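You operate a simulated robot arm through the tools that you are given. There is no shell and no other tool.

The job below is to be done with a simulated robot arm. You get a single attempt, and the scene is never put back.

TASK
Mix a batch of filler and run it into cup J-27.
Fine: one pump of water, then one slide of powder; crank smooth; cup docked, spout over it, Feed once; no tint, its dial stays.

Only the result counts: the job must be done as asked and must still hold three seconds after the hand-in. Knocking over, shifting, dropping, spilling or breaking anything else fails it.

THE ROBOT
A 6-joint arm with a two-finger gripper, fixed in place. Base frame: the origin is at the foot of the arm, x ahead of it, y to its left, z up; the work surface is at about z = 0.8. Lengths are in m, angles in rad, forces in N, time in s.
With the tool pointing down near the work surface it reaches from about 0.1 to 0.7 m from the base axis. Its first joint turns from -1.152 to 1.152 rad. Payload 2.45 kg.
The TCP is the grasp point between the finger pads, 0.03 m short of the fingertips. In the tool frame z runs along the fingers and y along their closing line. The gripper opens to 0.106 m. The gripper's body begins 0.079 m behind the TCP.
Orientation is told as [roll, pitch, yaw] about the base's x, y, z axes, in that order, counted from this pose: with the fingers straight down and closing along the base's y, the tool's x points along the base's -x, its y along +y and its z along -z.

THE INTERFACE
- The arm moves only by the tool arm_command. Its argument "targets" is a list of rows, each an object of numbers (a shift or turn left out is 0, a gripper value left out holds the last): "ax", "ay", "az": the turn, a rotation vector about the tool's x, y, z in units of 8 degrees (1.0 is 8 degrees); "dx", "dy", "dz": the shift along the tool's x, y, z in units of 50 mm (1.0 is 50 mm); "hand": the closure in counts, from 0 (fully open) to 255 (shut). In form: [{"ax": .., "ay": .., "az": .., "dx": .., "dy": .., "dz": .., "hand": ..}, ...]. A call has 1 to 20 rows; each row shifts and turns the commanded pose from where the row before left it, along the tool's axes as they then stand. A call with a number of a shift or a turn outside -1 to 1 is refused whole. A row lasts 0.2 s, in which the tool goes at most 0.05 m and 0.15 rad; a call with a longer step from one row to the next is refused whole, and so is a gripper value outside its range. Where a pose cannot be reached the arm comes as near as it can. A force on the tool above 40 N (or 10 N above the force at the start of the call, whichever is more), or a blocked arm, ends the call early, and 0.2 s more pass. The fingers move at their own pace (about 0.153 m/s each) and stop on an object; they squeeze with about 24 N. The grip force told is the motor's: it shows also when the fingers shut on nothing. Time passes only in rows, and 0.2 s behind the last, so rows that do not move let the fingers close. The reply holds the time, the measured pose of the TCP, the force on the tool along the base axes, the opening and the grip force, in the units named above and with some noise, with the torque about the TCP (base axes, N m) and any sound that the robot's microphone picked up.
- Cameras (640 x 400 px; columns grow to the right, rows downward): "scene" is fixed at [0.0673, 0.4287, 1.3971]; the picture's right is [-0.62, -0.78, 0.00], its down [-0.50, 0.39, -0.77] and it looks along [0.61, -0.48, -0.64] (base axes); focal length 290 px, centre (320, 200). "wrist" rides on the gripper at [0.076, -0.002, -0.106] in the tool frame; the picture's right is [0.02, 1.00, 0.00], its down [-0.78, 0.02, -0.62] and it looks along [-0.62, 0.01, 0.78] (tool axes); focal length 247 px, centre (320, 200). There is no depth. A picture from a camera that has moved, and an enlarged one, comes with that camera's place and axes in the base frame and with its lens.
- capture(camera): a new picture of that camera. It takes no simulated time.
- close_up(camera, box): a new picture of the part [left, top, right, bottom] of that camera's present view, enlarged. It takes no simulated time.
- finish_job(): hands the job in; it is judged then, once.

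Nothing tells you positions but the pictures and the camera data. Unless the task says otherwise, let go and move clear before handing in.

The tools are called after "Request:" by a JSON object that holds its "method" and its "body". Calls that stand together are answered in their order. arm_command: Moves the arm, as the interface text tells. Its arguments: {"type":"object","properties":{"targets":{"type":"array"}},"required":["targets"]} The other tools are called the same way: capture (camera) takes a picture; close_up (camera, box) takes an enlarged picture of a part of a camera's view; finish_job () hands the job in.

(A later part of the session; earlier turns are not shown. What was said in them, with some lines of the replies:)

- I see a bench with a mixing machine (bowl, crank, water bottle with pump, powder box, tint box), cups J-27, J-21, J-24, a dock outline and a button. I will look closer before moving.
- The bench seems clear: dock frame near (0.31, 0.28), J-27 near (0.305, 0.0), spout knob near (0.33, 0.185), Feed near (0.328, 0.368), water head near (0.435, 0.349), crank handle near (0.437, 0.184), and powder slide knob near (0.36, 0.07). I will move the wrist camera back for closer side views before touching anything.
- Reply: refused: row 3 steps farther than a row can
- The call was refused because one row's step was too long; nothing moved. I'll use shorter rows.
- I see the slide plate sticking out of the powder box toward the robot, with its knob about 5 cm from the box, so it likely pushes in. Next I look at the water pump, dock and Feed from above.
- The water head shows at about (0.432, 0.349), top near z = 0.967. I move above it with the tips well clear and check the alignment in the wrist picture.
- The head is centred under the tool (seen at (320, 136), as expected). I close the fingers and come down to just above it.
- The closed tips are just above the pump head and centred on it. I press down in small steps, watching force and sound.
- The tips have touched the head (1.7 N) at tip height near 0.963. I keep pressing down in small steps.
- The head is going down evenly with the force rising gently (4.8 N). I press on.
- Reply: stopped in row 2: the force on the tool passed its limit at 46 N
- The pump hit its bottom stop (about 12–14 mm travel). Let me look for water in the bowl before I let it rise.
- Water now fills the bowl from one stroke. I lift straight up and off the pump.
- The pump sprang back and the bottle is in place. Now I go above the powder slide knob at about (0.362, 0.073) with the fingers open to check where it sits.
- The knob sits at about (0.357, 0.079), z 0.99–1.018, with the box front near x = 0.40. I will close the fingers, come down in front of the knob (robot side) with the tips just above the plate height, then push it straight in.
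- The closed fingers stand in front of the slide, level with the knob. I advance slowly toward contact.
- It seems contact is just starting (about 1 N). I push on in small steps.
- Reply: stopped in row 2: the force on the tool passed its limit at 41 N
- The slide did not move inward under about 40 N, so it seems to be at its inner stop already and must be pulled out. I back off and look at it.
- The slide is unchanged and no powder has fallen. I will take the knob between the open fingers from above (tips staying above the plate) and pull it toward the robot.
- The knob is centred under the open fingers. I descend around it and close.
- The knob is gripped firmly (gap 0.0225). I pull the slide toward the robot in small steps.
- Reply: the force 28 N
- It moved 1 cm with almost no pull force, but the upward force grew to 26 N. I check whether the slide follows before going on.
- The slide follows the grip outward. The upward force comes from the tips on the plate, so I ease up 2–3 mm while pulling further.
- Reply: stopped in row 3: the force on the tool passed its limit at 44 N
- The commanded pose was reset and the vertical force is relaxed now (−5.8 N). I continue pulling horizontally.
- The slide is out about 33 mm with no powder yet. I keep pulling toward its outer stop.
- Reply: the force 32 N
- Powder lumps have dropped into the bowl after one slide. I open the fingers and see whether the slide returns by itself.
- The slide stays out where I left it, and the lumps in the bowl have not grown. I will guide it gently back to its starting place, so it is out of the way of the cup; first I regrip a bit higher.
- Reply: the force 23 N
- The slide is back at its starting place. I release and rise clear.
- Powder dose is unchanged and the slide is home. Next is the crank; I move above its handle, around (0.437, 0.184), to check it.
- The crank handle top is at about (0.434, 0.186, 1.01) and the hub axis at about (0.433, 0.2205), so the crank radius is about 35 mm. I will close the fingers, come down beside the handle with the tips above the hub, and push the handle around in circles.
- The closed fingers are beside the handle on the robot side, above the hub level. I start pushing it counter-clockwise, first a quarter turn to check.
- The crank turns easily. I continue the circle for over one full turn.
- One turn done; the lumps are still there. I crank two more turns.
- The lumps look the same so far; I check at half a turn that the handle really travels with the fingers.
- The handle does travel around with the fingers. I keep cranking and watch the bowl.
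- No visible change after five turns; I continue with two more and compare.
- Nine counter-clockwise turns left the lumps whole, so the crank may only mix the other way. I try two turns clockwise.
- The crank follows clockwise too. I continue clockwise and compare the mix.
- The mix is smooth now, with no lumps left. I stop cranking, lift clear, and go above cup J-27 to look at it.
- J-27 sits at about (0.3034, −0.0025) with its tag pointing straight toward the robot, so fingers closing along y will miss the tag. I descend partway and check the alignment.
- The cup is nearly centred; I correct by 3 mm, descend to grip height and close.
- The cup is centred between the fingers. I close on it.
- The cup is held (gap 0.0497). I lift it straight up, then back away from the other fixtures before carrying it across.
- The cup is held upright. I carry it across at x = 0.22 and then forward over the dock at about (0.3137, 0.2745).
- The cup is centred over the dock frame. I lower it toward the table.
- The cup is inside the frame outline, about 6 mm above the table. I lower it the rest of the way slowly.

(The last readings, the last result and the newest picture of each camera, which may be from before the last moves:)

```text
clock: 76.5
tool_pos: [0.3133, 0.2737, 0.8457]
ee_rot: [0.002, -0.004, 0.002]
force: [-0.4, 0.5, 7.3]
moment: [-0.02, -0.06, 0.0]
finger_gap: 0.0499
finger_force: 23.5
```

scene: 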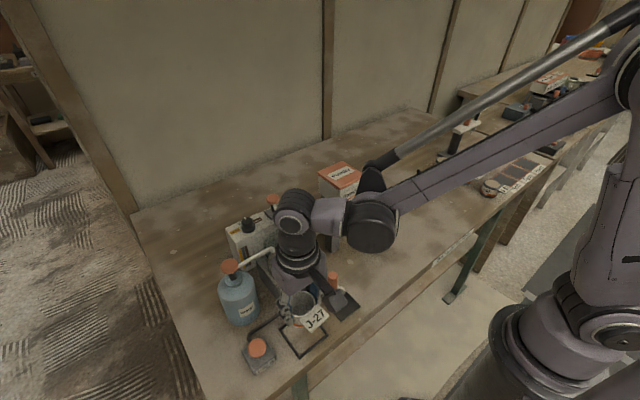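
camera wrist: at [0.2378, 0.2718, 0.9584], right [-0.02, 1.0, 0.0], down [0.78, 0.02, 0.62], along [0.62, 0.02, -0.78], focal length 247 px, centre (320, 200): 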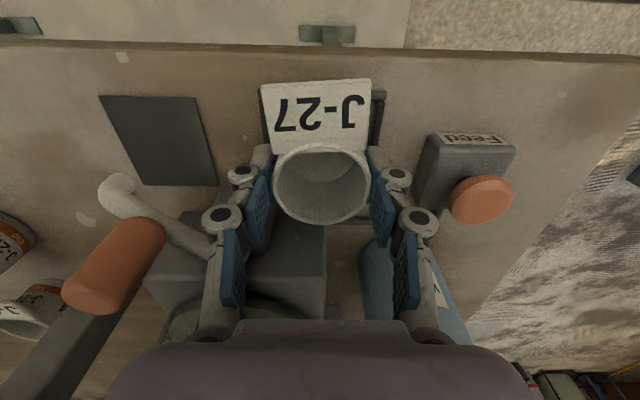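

The cup touches the table (7 N). I open the fingers just enough to let go, staying clear of the Feed box, and check.

Request:
{"method": "arm_command", "body": {"targets": [{"hand": 80}, {"hand": 80}, {"hand": 80}]}}

Request:
{"method": "close_up", "body": {"camera": "scene", "box": [240, 260, 360, 360]}}

Request:
{"method": "capture", "body": {"camera": "wrist"}}

```text
clock: 77.3
tool_pos: [0.3148, 0.2754, 0.8449]
ee_rot: [0.003, -0.003, 0.002]
force: [0.4, -0.6, 0.4]
moment: [0.0, 0.04, -0.01]
finger_gap: 0.0725
finger_force: 0.0
```

```text
4.00 times, centred on (300, 310) of scene
camera zoom: at [0.0673, 0.4287, 1.3971], right [-0.62, -0.78, 0.0], down [-0.5, 0.39, -0.77], along [0.61, -0.48, -0.64], focal length 1160 px, centre (400, -240)
```

zoom: 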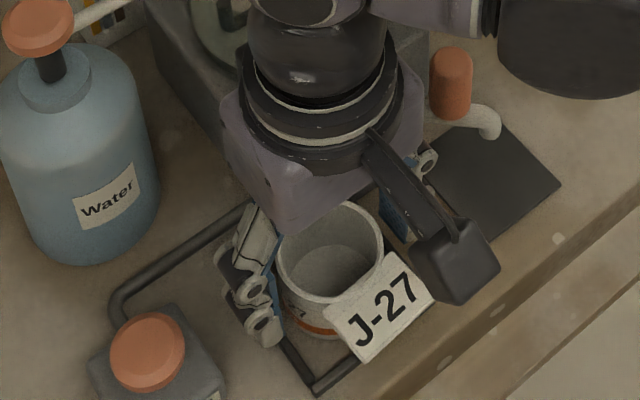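

```text
taken
camera wrist: at [0.2377, 0.2718, 0.9521], right [-0.02, 1.0, 0.0], down [0.78, 0.02, 0.62], along [0.62, 0.02, -0.78], focal length 247 px, centre (320, 200)
```

wrist: 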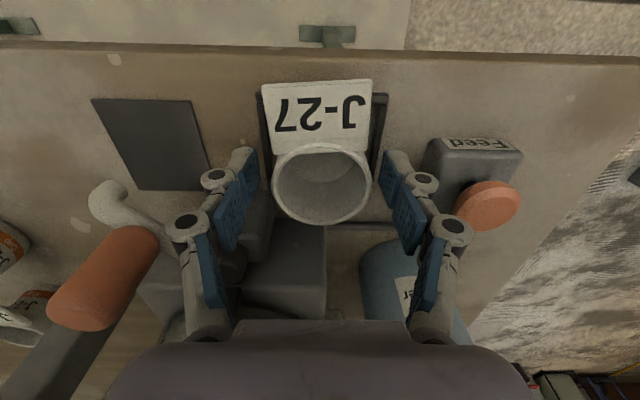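

The cup stands upright and centred inside the dock frame. I rise straight up and check it from above.

Request:
{"method": "arm_command", "body": {"targets": [{"dz": -0.4}, {"dz": -0.7}, {"dz": -0.8}, {"dz": -0.8}, {"dz": -0.8}, {"dx": 0.7}, {}]}}

Request:
{"method": "capture", "body": {"camera": "wrist"}}

Request:
{"method": "close_up", "body": {"camera": "wrist", "box": [210, 80, 410, 205]}}

Request:
{"method": "close_up", "body": {"camera": "scene", "box": [240, 260, 360, 360]}}

```text
clock: 78.9
tool_pos: [0.2786, 0.2743, 1.0201]
ee_rot: [0.001, -0.002, 0.001]
force: [-0.4, -0.5, -0.2]
moment: [0.01, -0.01, 0.0]
finger_gap: 0.0728
finger_force: 0.2
```

```text
taken
camera wrist: at [0.201, 0.2715, 1.1269], right [-0.02, 1.0, 0.0], down [0.78, 0.02, 0.62], along [0.62, 0.02, -0.78], focal length 247 px, centre (320, 200)
```

wrist: 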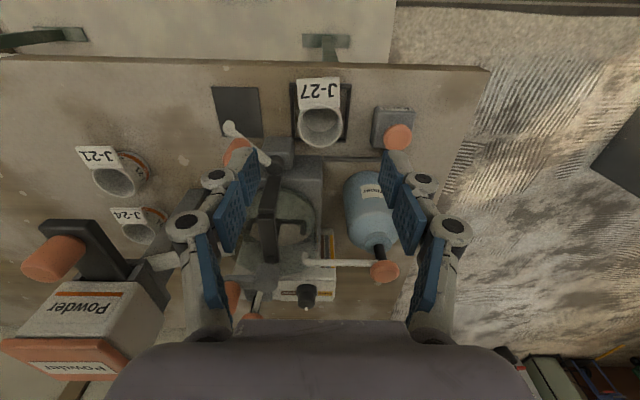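

```text
3.20 times, centred on (310, 142) of wrist
camera zoom: at [0.201, 0.2715, 1.1269], right [-0.02, 1.0, 0.0], down [0.78, 0.02, 0.62], along [0.62, 0.02, -0.78], focal length 790 px, centre (352, 384)
```

zoom: 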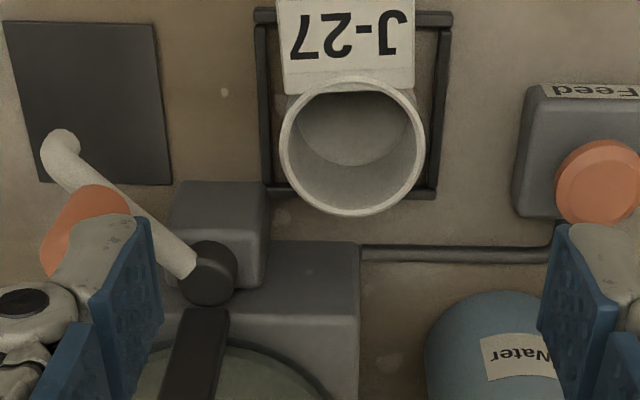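

```text
4.00 times, centred on (300, 310) of scene
camera zoom: at [0.0672, 0.4287, 1.3971], right [-0.62, -0.78, 0.0], down [-0.5, 0.39, -0.77], along [0.61, -0.48, -0.64], focal length 1160 px, centre (400, -240)
```

zoom: 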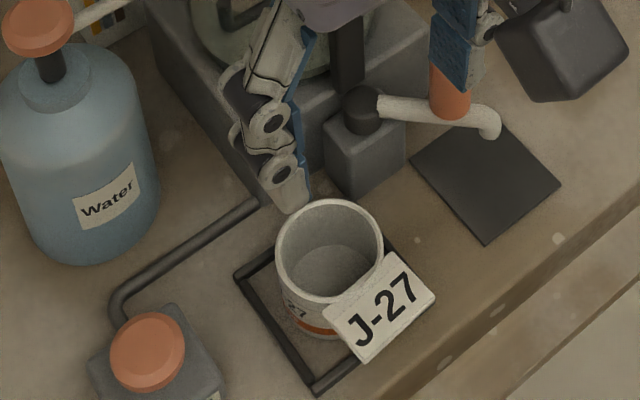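

J-27 stands inside the dock. Next I go above the spout's orange knob at about (0.329, 0.186) to swing the spout over the cup.

Request:
{"method": "arm_command", "body": {"targets": [{"dx": -0.34, "dy": -0.59}, {"dx": -0.34, "dy": -0.59}, {"dx": -0.33, "dy": -0.59}, {}]}}

Request:
{"method": "capture", "body": {"camera": "wrist"}}

Request:
{"method": "close_up", "body": {"camera": "wrist", "box": [220, 60, 420, 185]}}

```text
clock: 79.9
tool_pos: [0.3298, 0.1849, 1.0194]
ee_rot: [0.001, -0.003, 0.002]
force: [-0.1, 0.6, 0.2]
moment: [0.03, 0.02, -0.01]
finger_gap: 0.0726
finger_force: 0.0
```

```text
taken
camera wrist: at [0.253, 0.1825, 1.1262], right [-0.02, 1.0, 0.0], down [0.78, 0.02, 0.62], along [0.62, 0.02, -0.78], focal length 247 px, centre (320, 200)
```

wrist: 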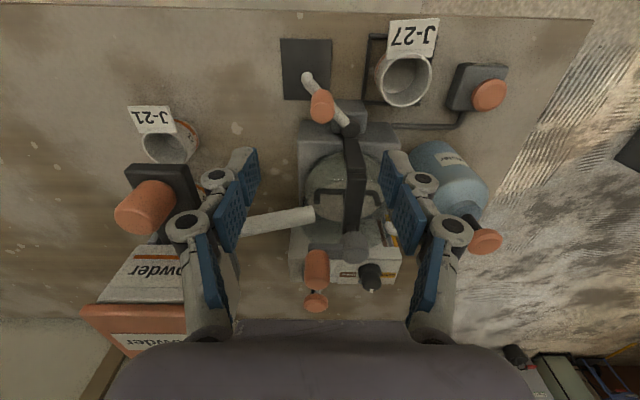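

```text
3.20 times, centred on (320, 122) of wrist
camera zoom: at [0.253, 0.1825, 1.1262], right [-0.02, 1.0, 0.0], down [0.78, 0.02, 0.62], along [0.62, 0.02, -0.78], focal length 790 px, centre (320, 448)
```

zoom: 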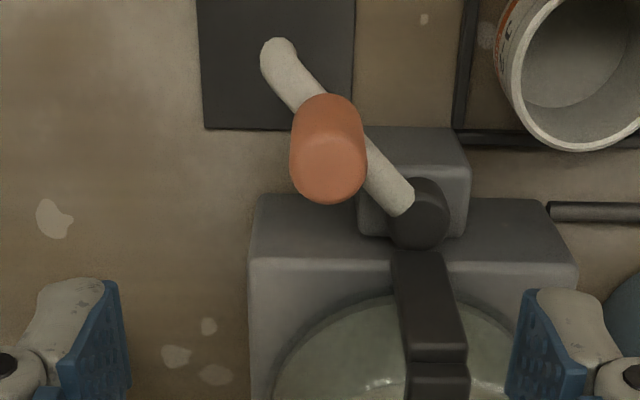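

The knob is at about (0.329, 0.186) and the pivot near (0.354, 0.218). I lower around the knob with the tips above the spout tube and close the fingers to a loose cage around it.

Request:
{"method": "arm_command", "body": {"targets": [{"dx": 0.014, "dy": 0.018}, {"dz": 0.7}, {"dz": 0.7}, {"dz": 0.5}, {"dz": 0.2}, {"hand": 170}, {"hand": 170}, {"hand": 170}]}}

Request:
{"method": "capture", "body": {"camera": "wrist"}}

Request:
{"method": "close_up", "body": {"camera": "scene", "box": [260, 240, 380, 340]}}

```text
clock: 81.7
tool_pos: [0.3296, 0.1869, 0.9142]
ee_rot: [0.0, -0.006, 0.002]
force: [0.9, 0.2, 0.3]
moment: [0.0, -0.03, 0.02]
finger_gap: 0.0353
finger_force: 0.1
```

```text
taken
camera wrist: at [0.2522, 0.1845, 1.0212], right [-0.02, 1.0, 0.0], down [0.78, 0.02, 0.62], along [0.62, 0.02, -0.78], focal length 247 px, centre (320, 200)
```

wrist: 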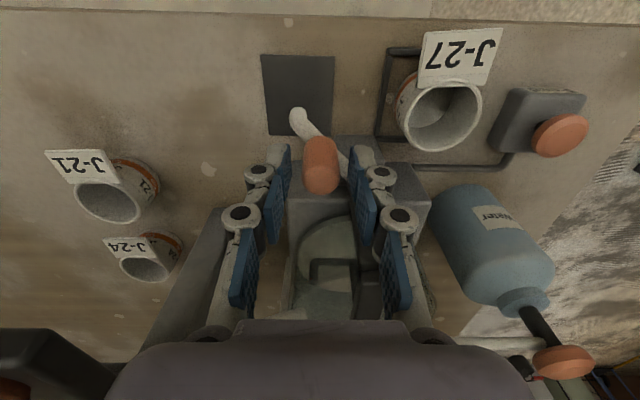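

```text
4.00 times, centred on (320, 290) of scene
camera zoom: at [0.0673, 0.4287, 1.3971], right [-0.62, -0.78, 0.0], down [-0.5, 0.39, -0.77], along [0.61, -0.48, -0.64], focal length 1160 px, centre (320, -160)
```

zoom: 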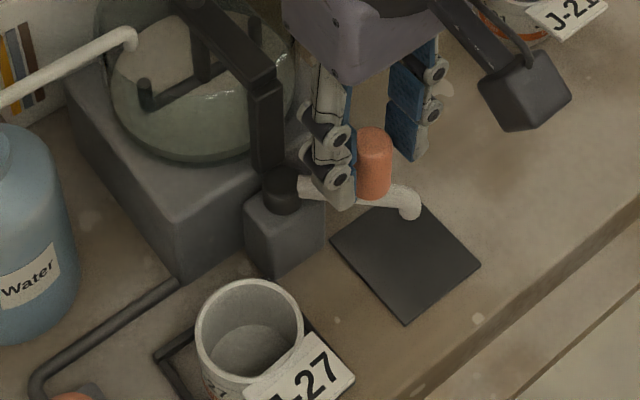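

The knob is caged between the pads. I move along the arc toward the dock, first about 45°.

Request:
{"method": "arm_command", "body": {"targets": [{"dx": 0.148, "dy": 0.162}, {"dx": 0.102, "dy": 0.194}, {"dx": 0.046, "dy": 0.214}, {}]}}

Request:
{"method": "capture", "body": {"camera": "wrist"}}

Request:
{"method": "close_up", "body": {"camera": "scene", "box": [260, 240, 380, 340]}}

```text
clock: 82.7
tool_pos: [0.3139, 0.2161, 0.9127]
ee_rot: [0.002, -0.002, 0.001]
force: [0.3, 0.2, 0.4]
moment: [-0.02, 0.01, -0.03]
finger_gap: 0.0353
finger_force: 0.1
```

```text
taken
camera wrist: at [0.2374, 0.2136, 1.0213], right [-0.02, 1.0, 0.0], down [0.78, 0.02, 0.62], along [0.62, 0.02, -0.78], focal length 247 px, centre (320, 200)
```

wrist: 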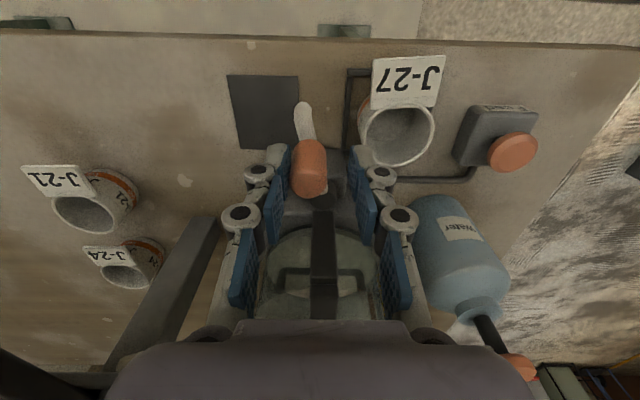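

```text
4.00 times, centred on (320, 290) of scene
camera zoom: at [0.0672, 0.4287, 1.3971], right [-0.62, -0.78, 0.0], down [-0.5, 0.39, -0.77], along [0.61, -0.48, -0.64], focal length 1160 px, centre (320, -160)
```

zoom: 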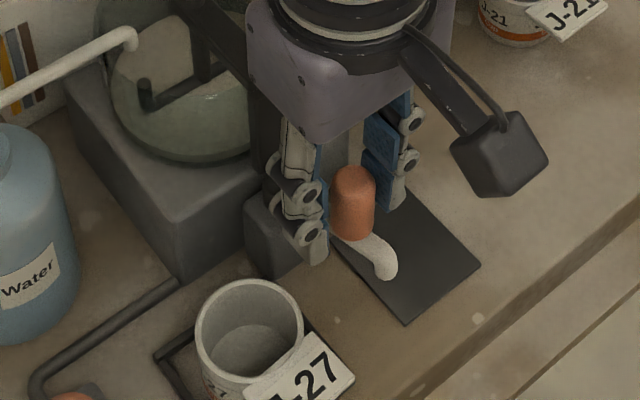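

The spout swings freely with the knob. I continue toward the cup in two short parts.

Request:
{"method": "arm_command", "body": {"targets": [{"dx": -0.008, "dy": 0.22}, {"dx": -0.066, "dy": 0.208}, {}]}}

Request:
{"method": "capture", "body": {"camera": "wrist"}}

Request:
{"method": "close_up", "body": {"camera": "scene", "box": [260, 240, 380, 340]}}

```text
clock: 83.5
tool_pos: [0.3175, 0.2369, 0.9137]
ee_rot: [0.002, -0.003, 0.003]
force: [0.9, -0.7, 0.5]
moment: [0.02, 0.03, -0.02]
finger_gap: 0.0354
finger_force: 0.1
```

```text
taken
camera wrist: at [0.2411, 0.2346, 1.0215], right [-0.02, 1.0, 0.0], down [0.78, 0.02, 0.62], along [0.62, 0.02, -0.78], focal length 247 px, centre (320, 200)
```

wrist: 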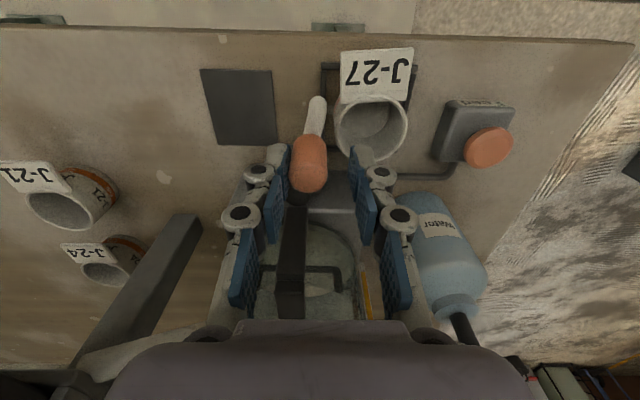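

```text
4.00 times, centred on (320, 290) of scene
camera zoom: at [0.0673, 0.4287, 1.3971], right [-0.62, -0.78, 0.0], down [-0.5, 0.39, -0.77], along [0.61, -0.48, -0.64], focal length 1160 px, centre (320, -160)
```

zoom: 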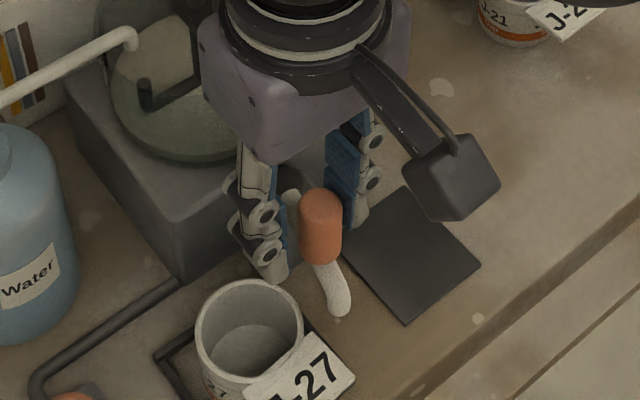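

The spout tip is about to cross the cup's rim; I go on gently and watch that it clears.

Request:
{"method": "arm_command", "body": {"targets": [{"dx": -0.05, "dy": 0.09}, {"dx": -0.06, "dy": 0.09}, {}]}}

Request:
{"method": "capture", "body": {"camera": "wrist"}}

Request:
{"method": "close_up", "body": {"camera": "scene", "box": [260, 250, 360, 350]}}

```text
clock: 84.3
tool_pos: [0.3236, 0.2451, 0.914]
ee_rot: [0.002, -0.004, 0.002]
force: [0.4, 0.0, 0.1]
moment: [-0.04, 0.03, 0.01]
finger_gap: 0.0354
finger_force: 0.0
```

```text
taken
camera wrist: at [0.2468, 0.2436, 1.0216], right [-0.02, 1.0, 0.0], down [0.78, 0.02, 0.62], along [0.62, 0.02, -0.78], focal length 247 px, centre (320, 200)
```

wrist: 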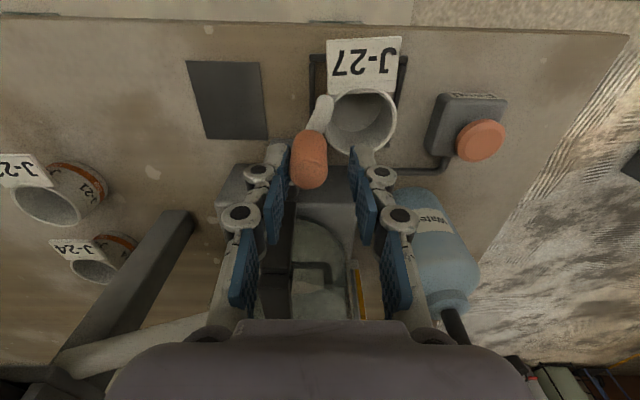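

```text
4.00 times, centred on (310, 300) of scene
camera zoom: at [0.0673, 0.4287, 1.3971], right [-0.62, -0.78, 0.0], down [-0.5, 0.39, -0.77], along [0.61, -0.48, -0.64], focal length 1160 px, centre (360, -200)
```

zoom: 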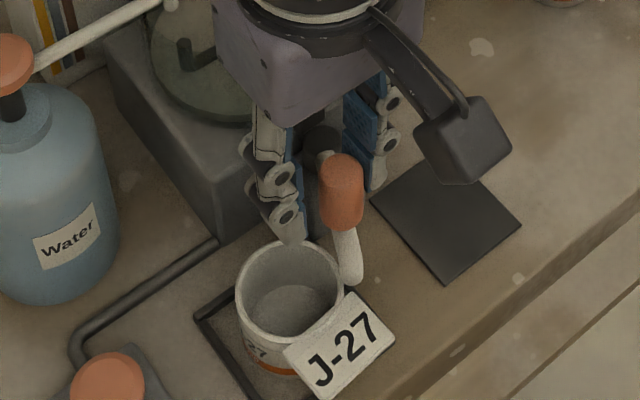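

The tip passes above the rim and the cup has not moved. I continue in small steps.

Request:
{"method": "arm_command", "body": {"targets": [{"dx": -0.08, "dy": 0.08}, {"dx": -0.08, "dy": 0.08}, {}]}}

Request:
{"method": "capture", "body": {"camera": "wrist"}}

Request:
{"method": "close_up", "body": {"camera": "scene", "box": [260, 250, 360, 350]}}

```text
clock: 85.1
tool_pos: [0.331, 0.2534, 0.9139]
ee_rot: [0.002, -0.004, 0.004]
force: [0.6, 0.1, -0.4]
moment: [-0.02, 0.0, -0.03]
finger_gap: 0.0351
finger_force: 0.1
```

```text
taken
camera wrist: at [0.2548, 0.2514, 1.0217], right [-0.02, 1.0, 0.0], down [0.78, 0.02, 0.62], along [0.62, 0.02, -0.78], focal length 247 px, centre (320, 200)
```

wrist: 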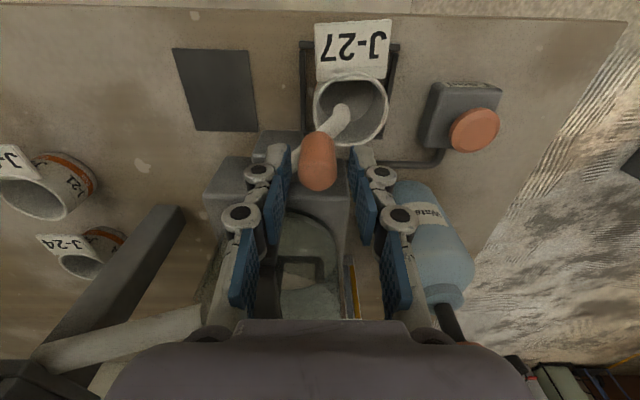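

```text
4.00 times, centred on (310, 300) of scene
camera zoom: at [0.0673, 0.4287, 1.3971], right [-0.62, -0.78, 0.0], down [-0.5, 0.39, -0.77], along [0.61, -0.48, -0.64], focal length 1160 px, centre (360, -200)
```

zoom: 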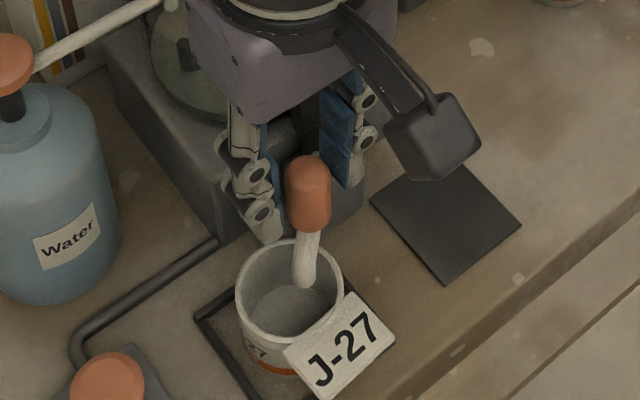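

The tip hangs over the cup, roughly 1 cm from its centre. I nudge it a bit further to centre it.

Request:
{"method": "arm_command", "body": {"targets": [{"dx": -0.05, "dy": 0.09}, {"dx": -0.03, "dy": 0.06}, {}]}}

Request:
{"method": "capture", "body": {"camera": "wrist"}}

Request:
{"method": "close_up", "body": {"camera": "scene", "box": [260, 250, 360, 350]}}

```text
clock: 85.9
tool_pos: [0.3354, 0.2611, 0.9147]
ee_rot: [0.0, -0.001, 0.0]
force: [-2.4, -4.4, -0.3]
moment: [-0.09, 0.1, 0.0]
finger_gap: 0.0382
finger_force: 2.4
```

```text
taken
camera wrist: at [0.2584, 0.2584, 1.0222], right [-0.02, 1.0, 0.0], down [0.78, 0.02, 0.62], along [0.62, 0.01, -0.78], focal length 247 px, centre (320, 200)
```

wrist: 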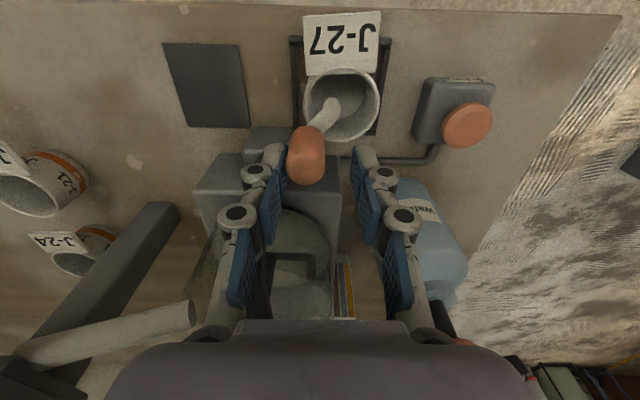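

```text
4.00 times, centred on (310, 300) of scene
camera zoom: at [0.0672, 0.4286, 1.3971], right [-0.62, -0.78, 0.0], down [-0.5, 0.39, -0.77], along [0.61, -0.48, -0.64], focal length 1160 px, centre (360, -200)
```

zoom: 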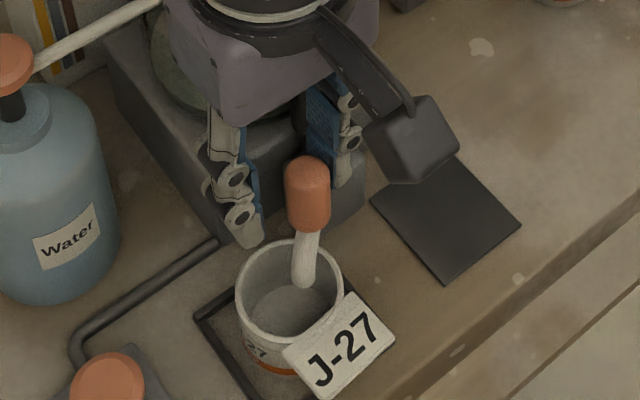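

The spout is at its end stop, with the tip over the cup. I back the pad off the knob, open and rise.

Request:
{"method": "arm_command", "body": {"targets": [{"dy": -0.08, "dx": 0.04}, {"dy": -0.04}, {"hand": 110}, {"hand": 110}, {"dz": -0.4}, {"dz": -0.7}, {"dz": -0.8}, {"dz": -0.6}]}}

Request:
{"method": "capture", "body": {"camera": "wrist"}}

Request:
{"method": "close_up", "body": {"camera": "wrist", "box": [250, 40, 420, 150]}}

Request:
{"method": "close_up", "body": {"camera": "scene", "box": [240, 260, 340, 360]}}

```text
clock: 87.7
tool_pos: [0.3327, 0.2561, 1.04]
ee_rot: [0.002, -0.003, 0.0]
force: [-0.2, 0.5, 0.5]
moment: [-0.04, -0.04, -0.02]
finger_gap: 0.0606
finger_force: 0.1
```

```text
taken
camera wrist: at [0.2568, 0.2528, 1.1477], right [-0.02, 1.0, 0.0], down [0.78, 0.02, 0.62], along [0.62, 0.02, -0.78], focal length 247 px, centre (320, 200)
```

wrist: 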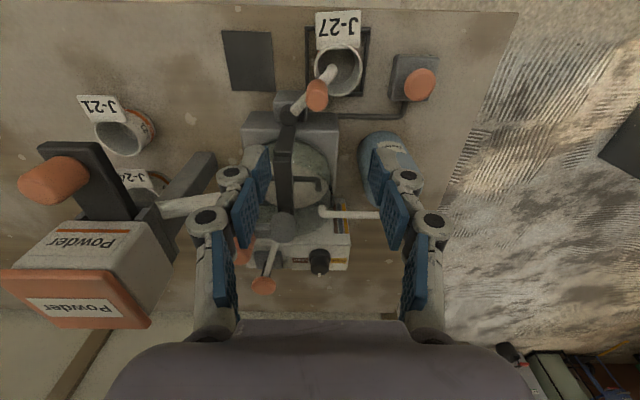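

```text
3.64 times, centred on (335, 95) of wrist
camera zoom: at [0.2568, 0.2528, 1.1477], right [-0.02, 1.0, 0.0], down [0.78, 0.02, 0.62], along [0.62, 0.02, -0.78], focal length 898 px, centre (266, 582)
```

zoom: 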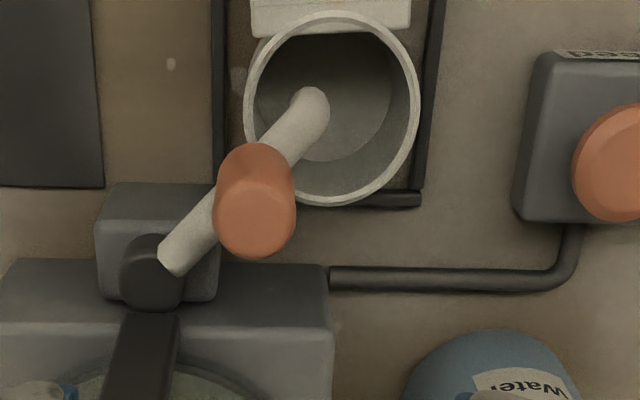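

```text
4.00 times, centred on (290, 310) of scene
camera zoom: at [0.0672, 0.4287, 1.3971], right [-0.62, -0.78, 0.0], down [-0.5, 0.39, -0.77], along [0.61, -0.48, -0.64], focal length 1160 px, centre (440, -240)
```

zoom: 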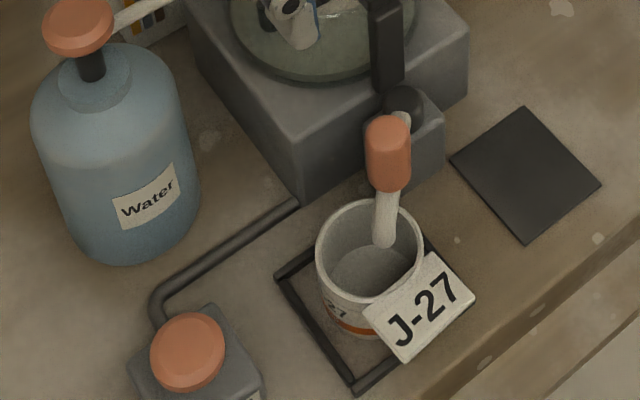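

The spout tip is over the cup's opening and the cup is inside the frame. Now I go above the Feed button near (0.326, 0.366).

Request:
{"method": "arm_command", "body": {"targets": [{"dx": 0.034, "dy": 0.55}, {"dx": 0.034, "dy": 0.55}, {"dx": 0.034, "dy": 0.55}, {"dx": 0.034, "dy": 0.55}, {"dz": 0.6}, {"dz": 0.6}, {}]}}

Request:
{"method": "capture", "body": {"camera": "wrist"}}

Request:
{"method": "close_up", "body": {"camera": "wrist", "box": [220, 60, 420, 185]}}

```text
clock: 89.3
tool_pos: [0.3249, 0.3648, 0.9797]
ee_rot: [0.001, -0.003, 0.001]
force: [-0.5, 0.3, -0.5]
moment: [0.01, -0.02, 0.0]
finger_gap: 0.0604
finger_force: 0.0
```

```text
taken
camera wrist: at [0.2491, 0.3625, 1.087], right [-0.02, 1.0, 0.0], down [0.78, 0.02, 0.62], along [0.62, 0.02, -0.78], focal length 247 px, centre (320, 200)
```

wrist: 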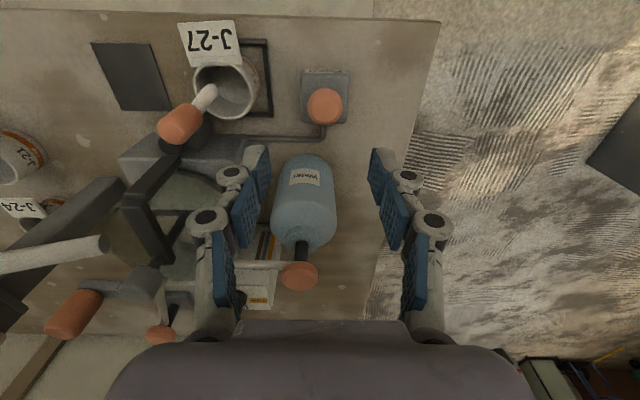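

```text
3.20 times, centred on (320, 122) of wrist
camera zoom: at [0.2491, 0.3625, 1.087], right [-0.02, 1.0, 0.0], down [0.78, 0.02, 0.62], along [0.62, 0.02, -0.78], focal length 790 px, centre (320, 448)
```

zoom: 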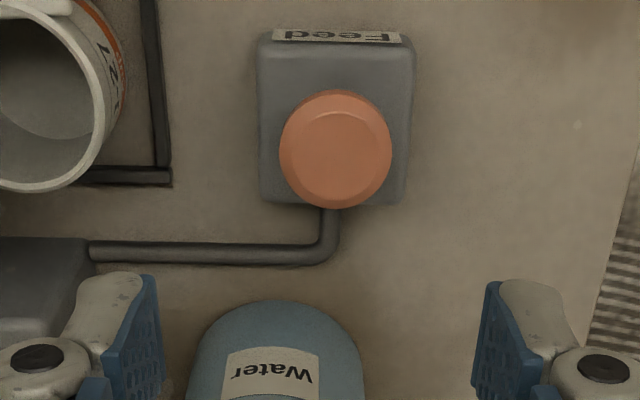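

The button is centred at about (0.3264, 0.368). I close the fingers and descend to just above it.

Request:
{"method": "arm_command", "body": {"targets": [{"dx": -0.03, "dy": 0.068, "hand": 255}, {"hand": 255}, {"hand": 255}, {"dz": 0.7}, {"dz": 0.7}, {"dz": 0.35}, {}]}}

Request:
{"method": "capture", "body": {"camera": "wrist"}}

Request:
{"method": "close_up", "body": {"camera": "scene", "box": [200, 270, 320, 390]}}

```text
clock: 90.9
tool_pos: [0.3275, 0.3681, 0.892]
ee_rot: [0.002, -0.004, 0.001]
force: [-0.7, -0.8, 0.3]
moment: [-0.01, 0.01, 0.04]
finger_gap: 0.0002
finger_force: 24.1
```

```text
taken
camera wrist: at [0.2513, 0.3658, 0.9995], right [-0.02, 1.0, 0.0], down [0.78, 0.02, 0.62], along [0.62, 0.02, -0.78], focal length 247 px, centre (320, 200)
```

wrist: 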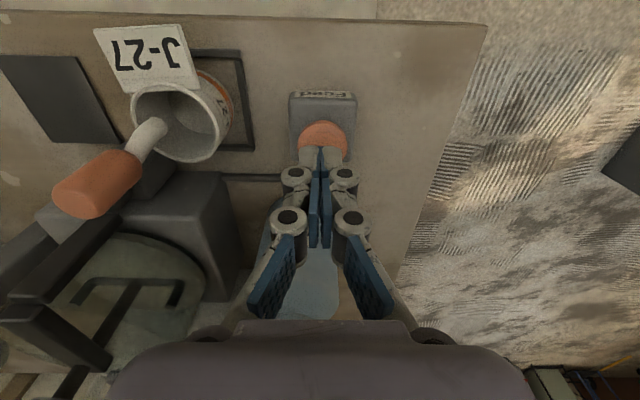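

```text
3.33 times, centred on (260, 330) of scene
camera zoom: at [0.0673, 0.4287, 1.3971], right [-0.62, -0.78, 0.0], down [-0.5, 0.39, -0.77], along [0.61, -0.48, -0.64], focal length 967 px, centre (520, -233)
```

zoom: 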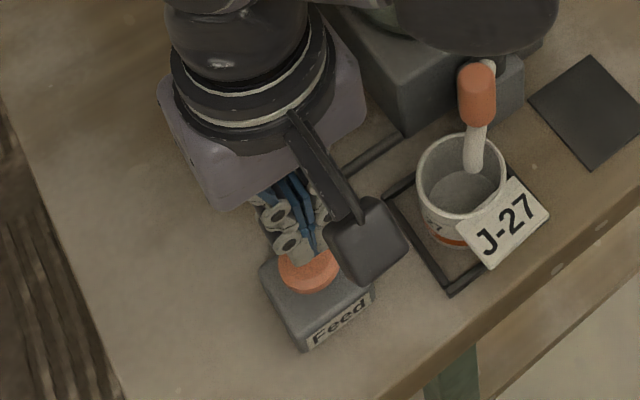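

The tips are just above the Feed button; cup and spout are in place. I press in small steps.

Request:
{"method": "arm_command", "body": {"targets": [{"dz": 0.1}, {"dz": 0.06}, {"dz": 0.06}]}}

```text
clock: 91.7
tool_pos: [0.3275, 0.3692, 0.8814]
ee_rot: [0.001, -0.003, 0.002]
force: [-0.2, 0.1, 0.5]
moment: [-0.01, -0.02, 0.02]
finger_gap: 0.0
finger_force: 23.8
```

Request:
{"method": "arm_command", "body": {"targets": [{"dz": 0.05}, {"dz": 0.05}]}}

```text
clock: 92.3
tool_pos: [0.3286, 0.3687, 0.8759]
ee_rot: [0.002, -0.005, 0.003]
force: [0.0, -0.5, -0.5]
moment: [0.01, 0.02, -0.01]
finger_gap: 0.0
finger_force: 23.6
```

Request:
{"method": "arm_command", "body": {"targets": [{"dz": 0.04}, {"dz": 0.04}]}}

Request:
{"method": "close_up", "body": {"camera": "scene", "box": [220, 290, 320, 390]}}

```text
clock: 92.9
tool_pos: [0.3279, 0.3688, 0.8725]
ee_rot: [0.002, -0.004, 0.002]
force: [0.8, 0.0, 2.3]
moment: [-0.01, 0.02, -0.02]
finger_gap: 0.0056
finger_force: 29.1
```

```text
4.00 times, centred on (270, 340) of scene
camera zoom: at [0.0672, 0.4287, 1.3971], right [-0.62, -0.78, 0.0], down [-0.5, 0.39, -0.77], along [0.61, -0.48, -0.64], focal length 1160 px, centre (520, -360)
```

zoom: 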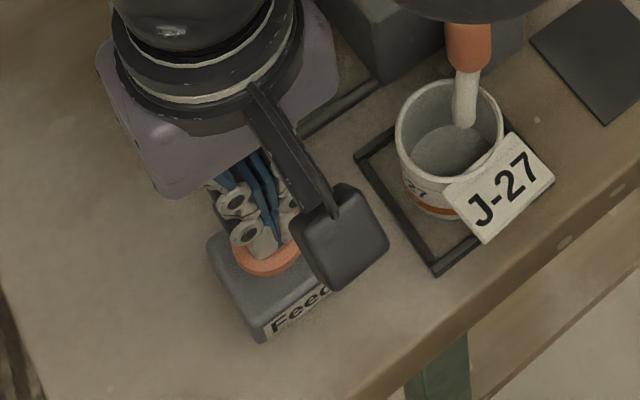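

Contact with the button (2.3 N). I press further.

Request:
{"method": "arm_command", "body": {"targets": [{"dz": 0.04}, {"dz": 0.04}]}}

Request:
{"method": "close_up", "body": {"camera": "scene", "box": [240, 270, 340, 370]}}

```text
clock: 93.5
tool_pos: [0.3274, 0.3682, 0.8686]
ee_rot: [0.002, -0.004, 0.0]
force: [1.0, -1.3, 5.8]
moment: [-0.03, -0.01, -0.03]
finger_gap: 0.0061
finger_force: 28.8
heard: click
```

```text
4.00 times, centred on (290, 320) of scene
camera zoom: at [0.0672, 0.4286, 1.3971], right [-0.62, -0.78, 0.0], down [-0.5, 0.39, -0.77], along [0.61, -0.48, -0.64], focal length 1160 px, centre (440, -280)
```

zoom: 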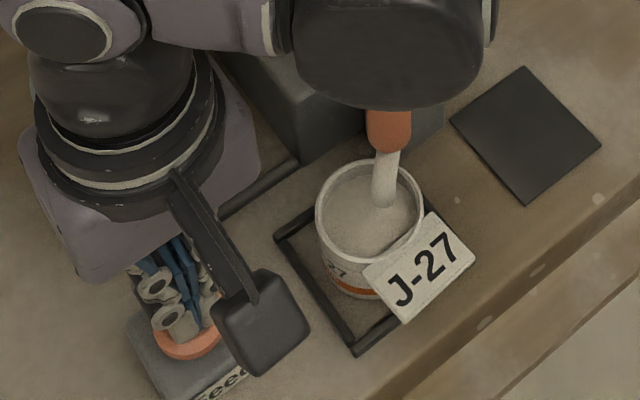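

A click was heard and the filler is in the cup. I lift straight off the button.

Request:
{"method": "arm_command", "body": {"targets": [{"dz": -0.2}, {"dz": -0.4}, {"dz": -0.8}, {"dz": -0.8}, {"dz": -0.8}, {"dz": -0.8}, {}]}}

Request:
{"method": "capture", "body": {"camera": "scene"}}

Request:
{"method": "close_up", "body": {"camera": "scene", "box": [230, 230, 350, 360]}}

Request:
{"method": "capture", "body": {"camera": "wrist"}}

```text
clock: 95.1
tool_pos: [0.3288, 0.3677, 1.0587]
ee_rot: [0.002, -0.002, 0.002]
force: [-0.1, -0.2, -0.5]
moment: [0.03, -0.01, -0.02]
finger_gap: 0.0
finger_force: 28.6
```

```text
taken
```

scene: 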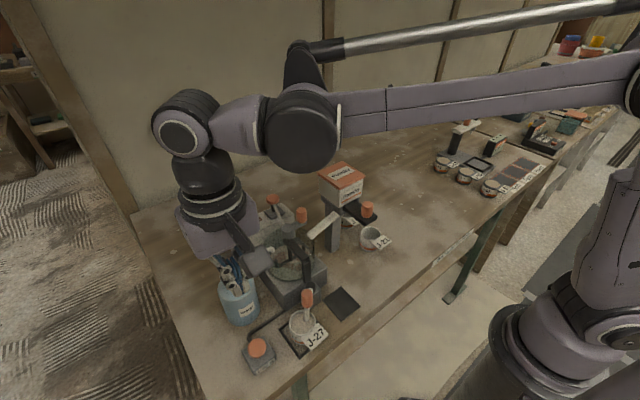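

```text
3.08 times, centred on (290, 295) of scene
camera zoom: at [0.0673, 0.4287, 1.3971], right [-0.62, -0.78, 0.0], down [-0.5, 0.39, -0.77], along [0.61, -0.48, -0.64], focal length 892 px, centre (412, -92)
```

zoom: 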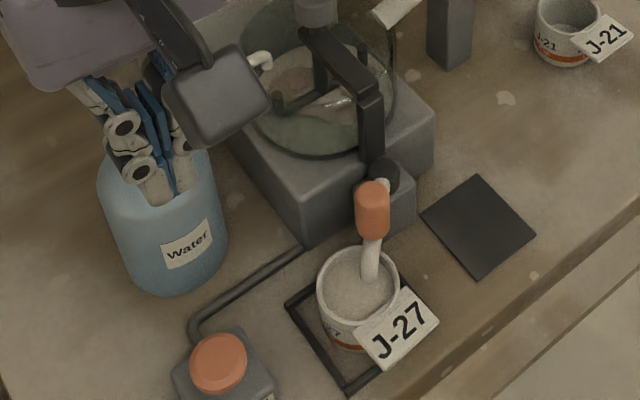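

```text
taken
camera wrist: at [0.2512, 0.3655, 1.1663], right [-0.02, 1.0, 0.0], down [0.78, 0.02, 0.62], along [0.62, 0.02, -0.78], focal length 247 px, centre (320, 200)
```

wrist: 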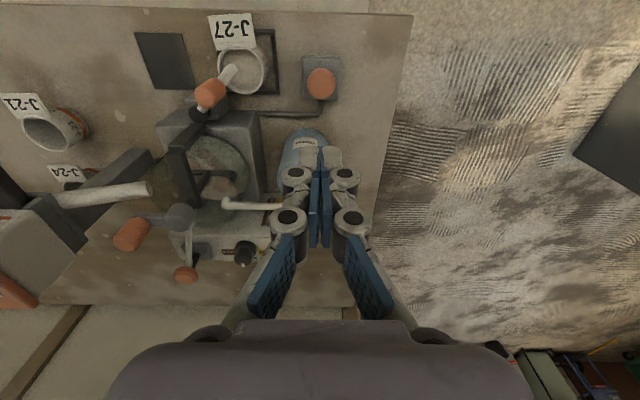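

The cup is filled. I take a closer look at the cup, the bowl and the surroundings before handing in.

Request:
{"method": "close_up", "body": {"camera": "wrist", "box": [150, 0, 350, 125]}}

Request:
{"method": "close_up", "body": {"camera": "wrist", "box": [130, 100, 310, 290]}}

Request:
{"method": "close_up", "body": {"camera": "scene", "box": [270, 280, 340, 350]}}

Request:
{"method": "close_up", "body": {"camera": "scene", "box": [250, 180, 400, 290]}}

```text
3.20 times, centred on (250, 62) of wrist
camera zoom: at [0.2512, 0.3655, 1.1663], right [-0.02, 1.0, 0.0], down [0.78, 0.02, 0.62], along [0.62, 0.02, -0.78], focal length 790 px, centre (544, 640)
```

zoom: 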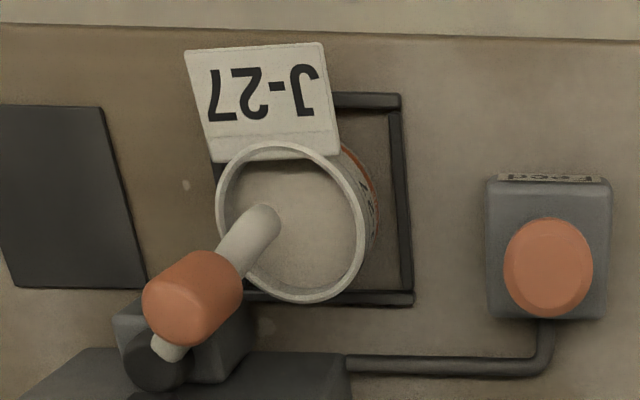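

```text
2.11 times, centred on (220, 195) of wrist
camera zoom: at [0.2512, 0.3655, 1.1663], right [-0.02, 1.0, 0.0], down [0.78, 0.02, 0.62], along [0.62, 0.02, -0.78], focal length 520 px, centre (530, 210)
```

zoom: 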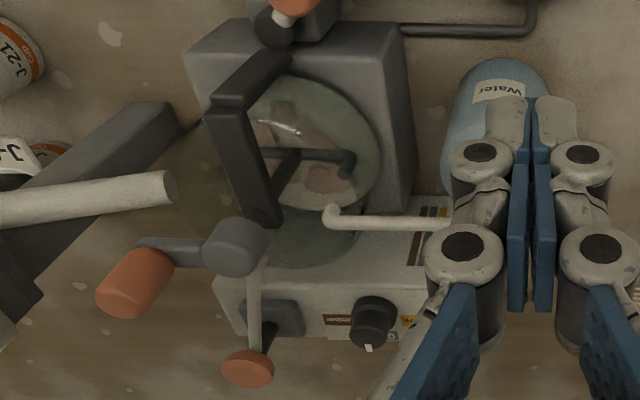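

```text
5.71 times, centred on (305, 315) of scene
camera zoom: at [0.0673, 0.4287, 1.3971], right [-0.62, -0.78, 0.0], down [-0.5, 0.39, -0.77], along [0.61, -0.48, -0.64], focal length 1657 px, centre (406, -457)
```

zoom: 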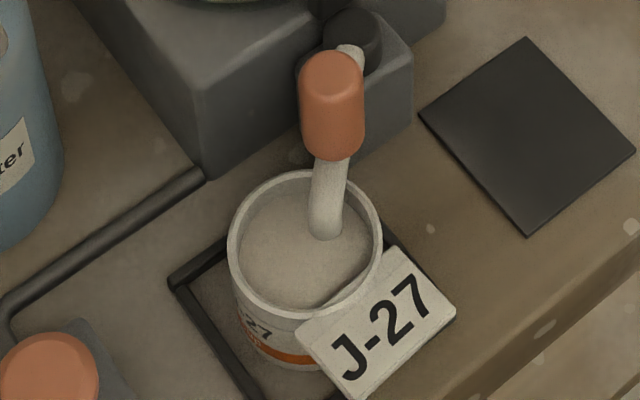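

```text
3.64 times, centred on (325, 235) of scene
camera zoom: at [0.0673, 0.4287, 1.3971], right [-0.62, -0.78, 0.0], down [-0.5, 0.39, -0.77], along [0.61, -0.48, -0.64], focal length 1055 px, centre (302, 73)
```

zoom: 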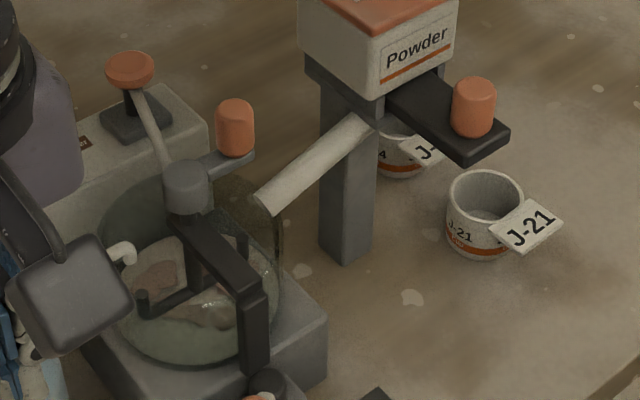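

Request:
{"method": "close_up", "body": {"camera": "scene", "box": [270, 230, 330, 270]}}

Request:
{"method": "close_up", "body": {"camera": "wrist", "box": [190, 120, 260, 210]}}

```text
10.00 times, centred on (300, 250) of scene
camera zoom: at [0.0673, 0.4287, 1.3971], right [-0.62, -0.78, 0.0], down [-0.5, 0.39, -0.77], along [0.61, -0.48, -0.64], focal length 2900 px, centre (520, -300)
```

zoom: 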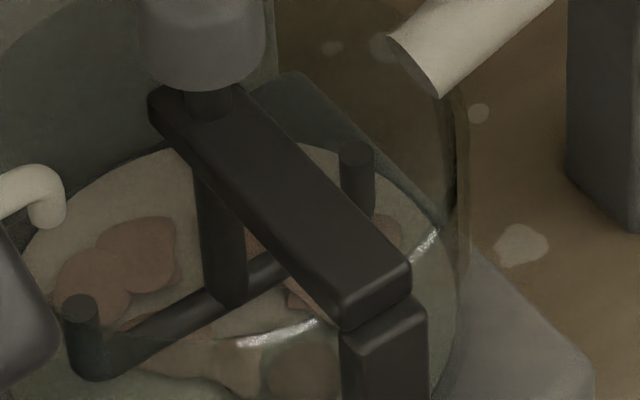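

```text
4.44 times, centred on (225, 165) of wrist
camera zoom: at [0.2512, 0.3655, 1.1663], right [-0.02, 1.0, 0.0], down [0.78, 0.02, 0.62], along [0.62, 0.02, -0.78], focal length 1098 px, centre (742, 356)
```

zoom: 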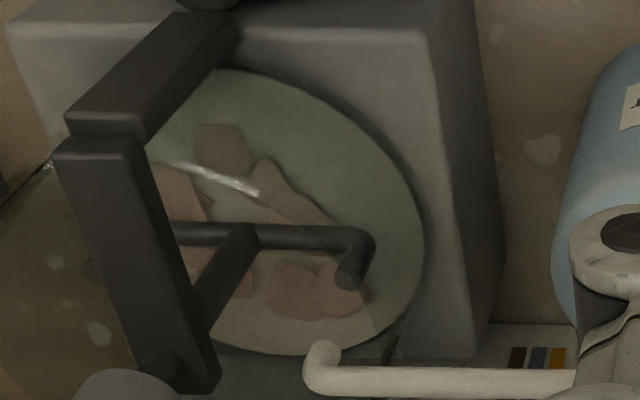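

The cup content looks smooth and even, and nothing is spilled. I move the arm up and back, wait a moment, and check that everything holds.

Request:
{"method": "arm_command", "body": {"targets": [{"dz": -0.8}, {"dz": -0.8}, {"dx": 0.6, "dy": -0.5}, {"dx": 0.6, "dy": -0.5}, {}, {}, {}, {}, {}, {}]}}

Request:
{"method": "capture", "body": {"camera": "scene"}}

Request:
{"method": "close_up", "body": {"camera": "scene", "box": [220, 180, 380, 280]}}

Request:
{"method": "close_up", "body": {"camera": "scene", "box": [220, 260, 360, 370]}}

Request:
{"method": "capture", "body": {"camera": "wrist"}}

```text
clock: 97.3
tool_pos: [0.267, 0.3185, 1.1383]
ee_rot: [0.001, -0.001, 0.002]
force: [0.7, -0.2, -0.2]
moment: [0.03, 0.0, 0.02]
finger_gap: 0.0003
finger_force: 28.3
```

```text
taken
```

scene: 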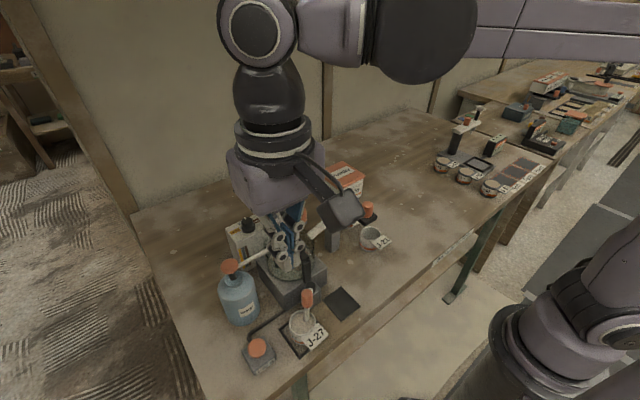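

```text
4.00 times, centred on (300, 230) of scene
camera zoom: at [0.0673, 0.4287, 1.3971], right [-0.62, -0.78, 0.0], down [-0.5, 0.39, -0.77], along [0.61, -0.48, -0.64], focal length 1160 px, centre (400, 80)
```

zoom: 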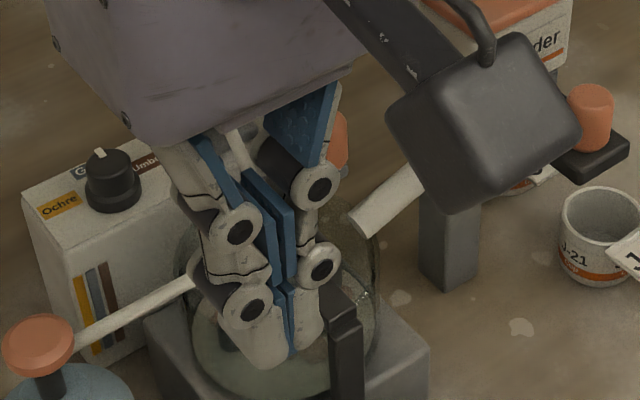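

```text
3.64 times, centred on (290, 315) of scene
camera zoom: at [0.0673, 0.4287, 1.3971], right [-0.62, -0.78, 0.0], down [-0.5, 0.39, -0.77], along [0.61, -0.48, -0.64], focal length 1055 px, centre (429, -218)
```

zoom: 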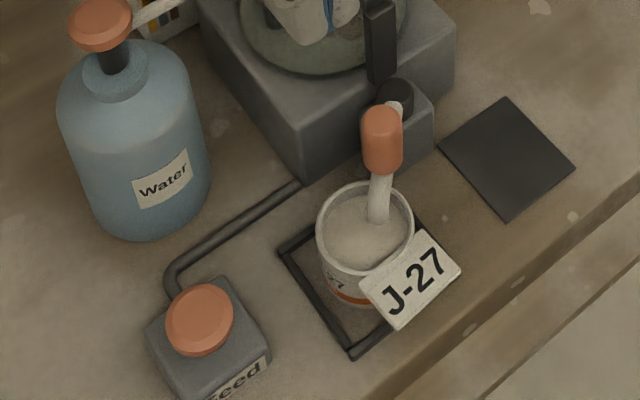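

```text
taken
camera wrist: at [0.191, 0.316, 1.2455], right [-0.02, 1.0, 0.0], down [0.78, 0.02, 0.62], along [0.62, 0.02, -0.78], focal length 247 px, centre (320, 200)
```

wrist: 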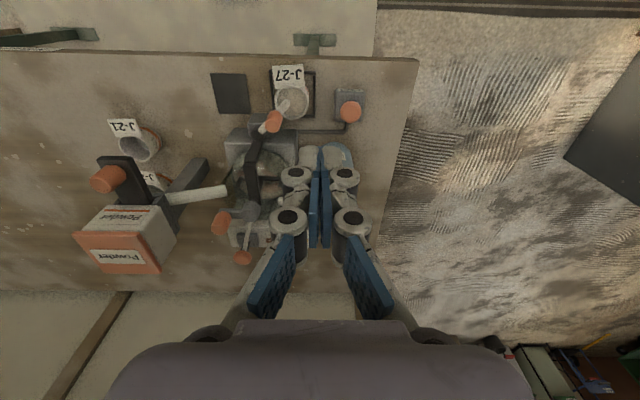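

J-27 stands in the dock, filled with smooth filler and with the spout over it. The Feed button was pressed once, the tint dial is untouched, nothing is spilled, and the arm is clear, so I hand the job in.

Request:
{"method": "finish_job", "body": {}}

```text
The job is handed in.
```

Cup J-27 is docked and full of filler, with the spout over it, and I have handed the job in. I can't see the judge's verdict.

- **Water and powder:** I gave one pump of water, then one slide of powder. My first push on the slide met its stop and dispensed nothing, so I pulled it out instead. The lumps dropped in at the end of that pull, and I then returned the slide to its starting place.
- **Crank:** Nine turns counter-clockwise left the lumps whole. After about three more turns clockwise the surface was even and lump-free.
- **Feed:** I pressed the button once, heard one click, and the cup filled. Two seconds later nothing had spilled or moved.
- **Tint:** I did not touch the tint pump or its dial.

**Possible problem:** after the feed, the level in the bowl dropped and lump-like patches showed in what was left there. The filler in the cup looks smooth, so I took the mix as done, but I can't rule out that the leftover was not fully blended.
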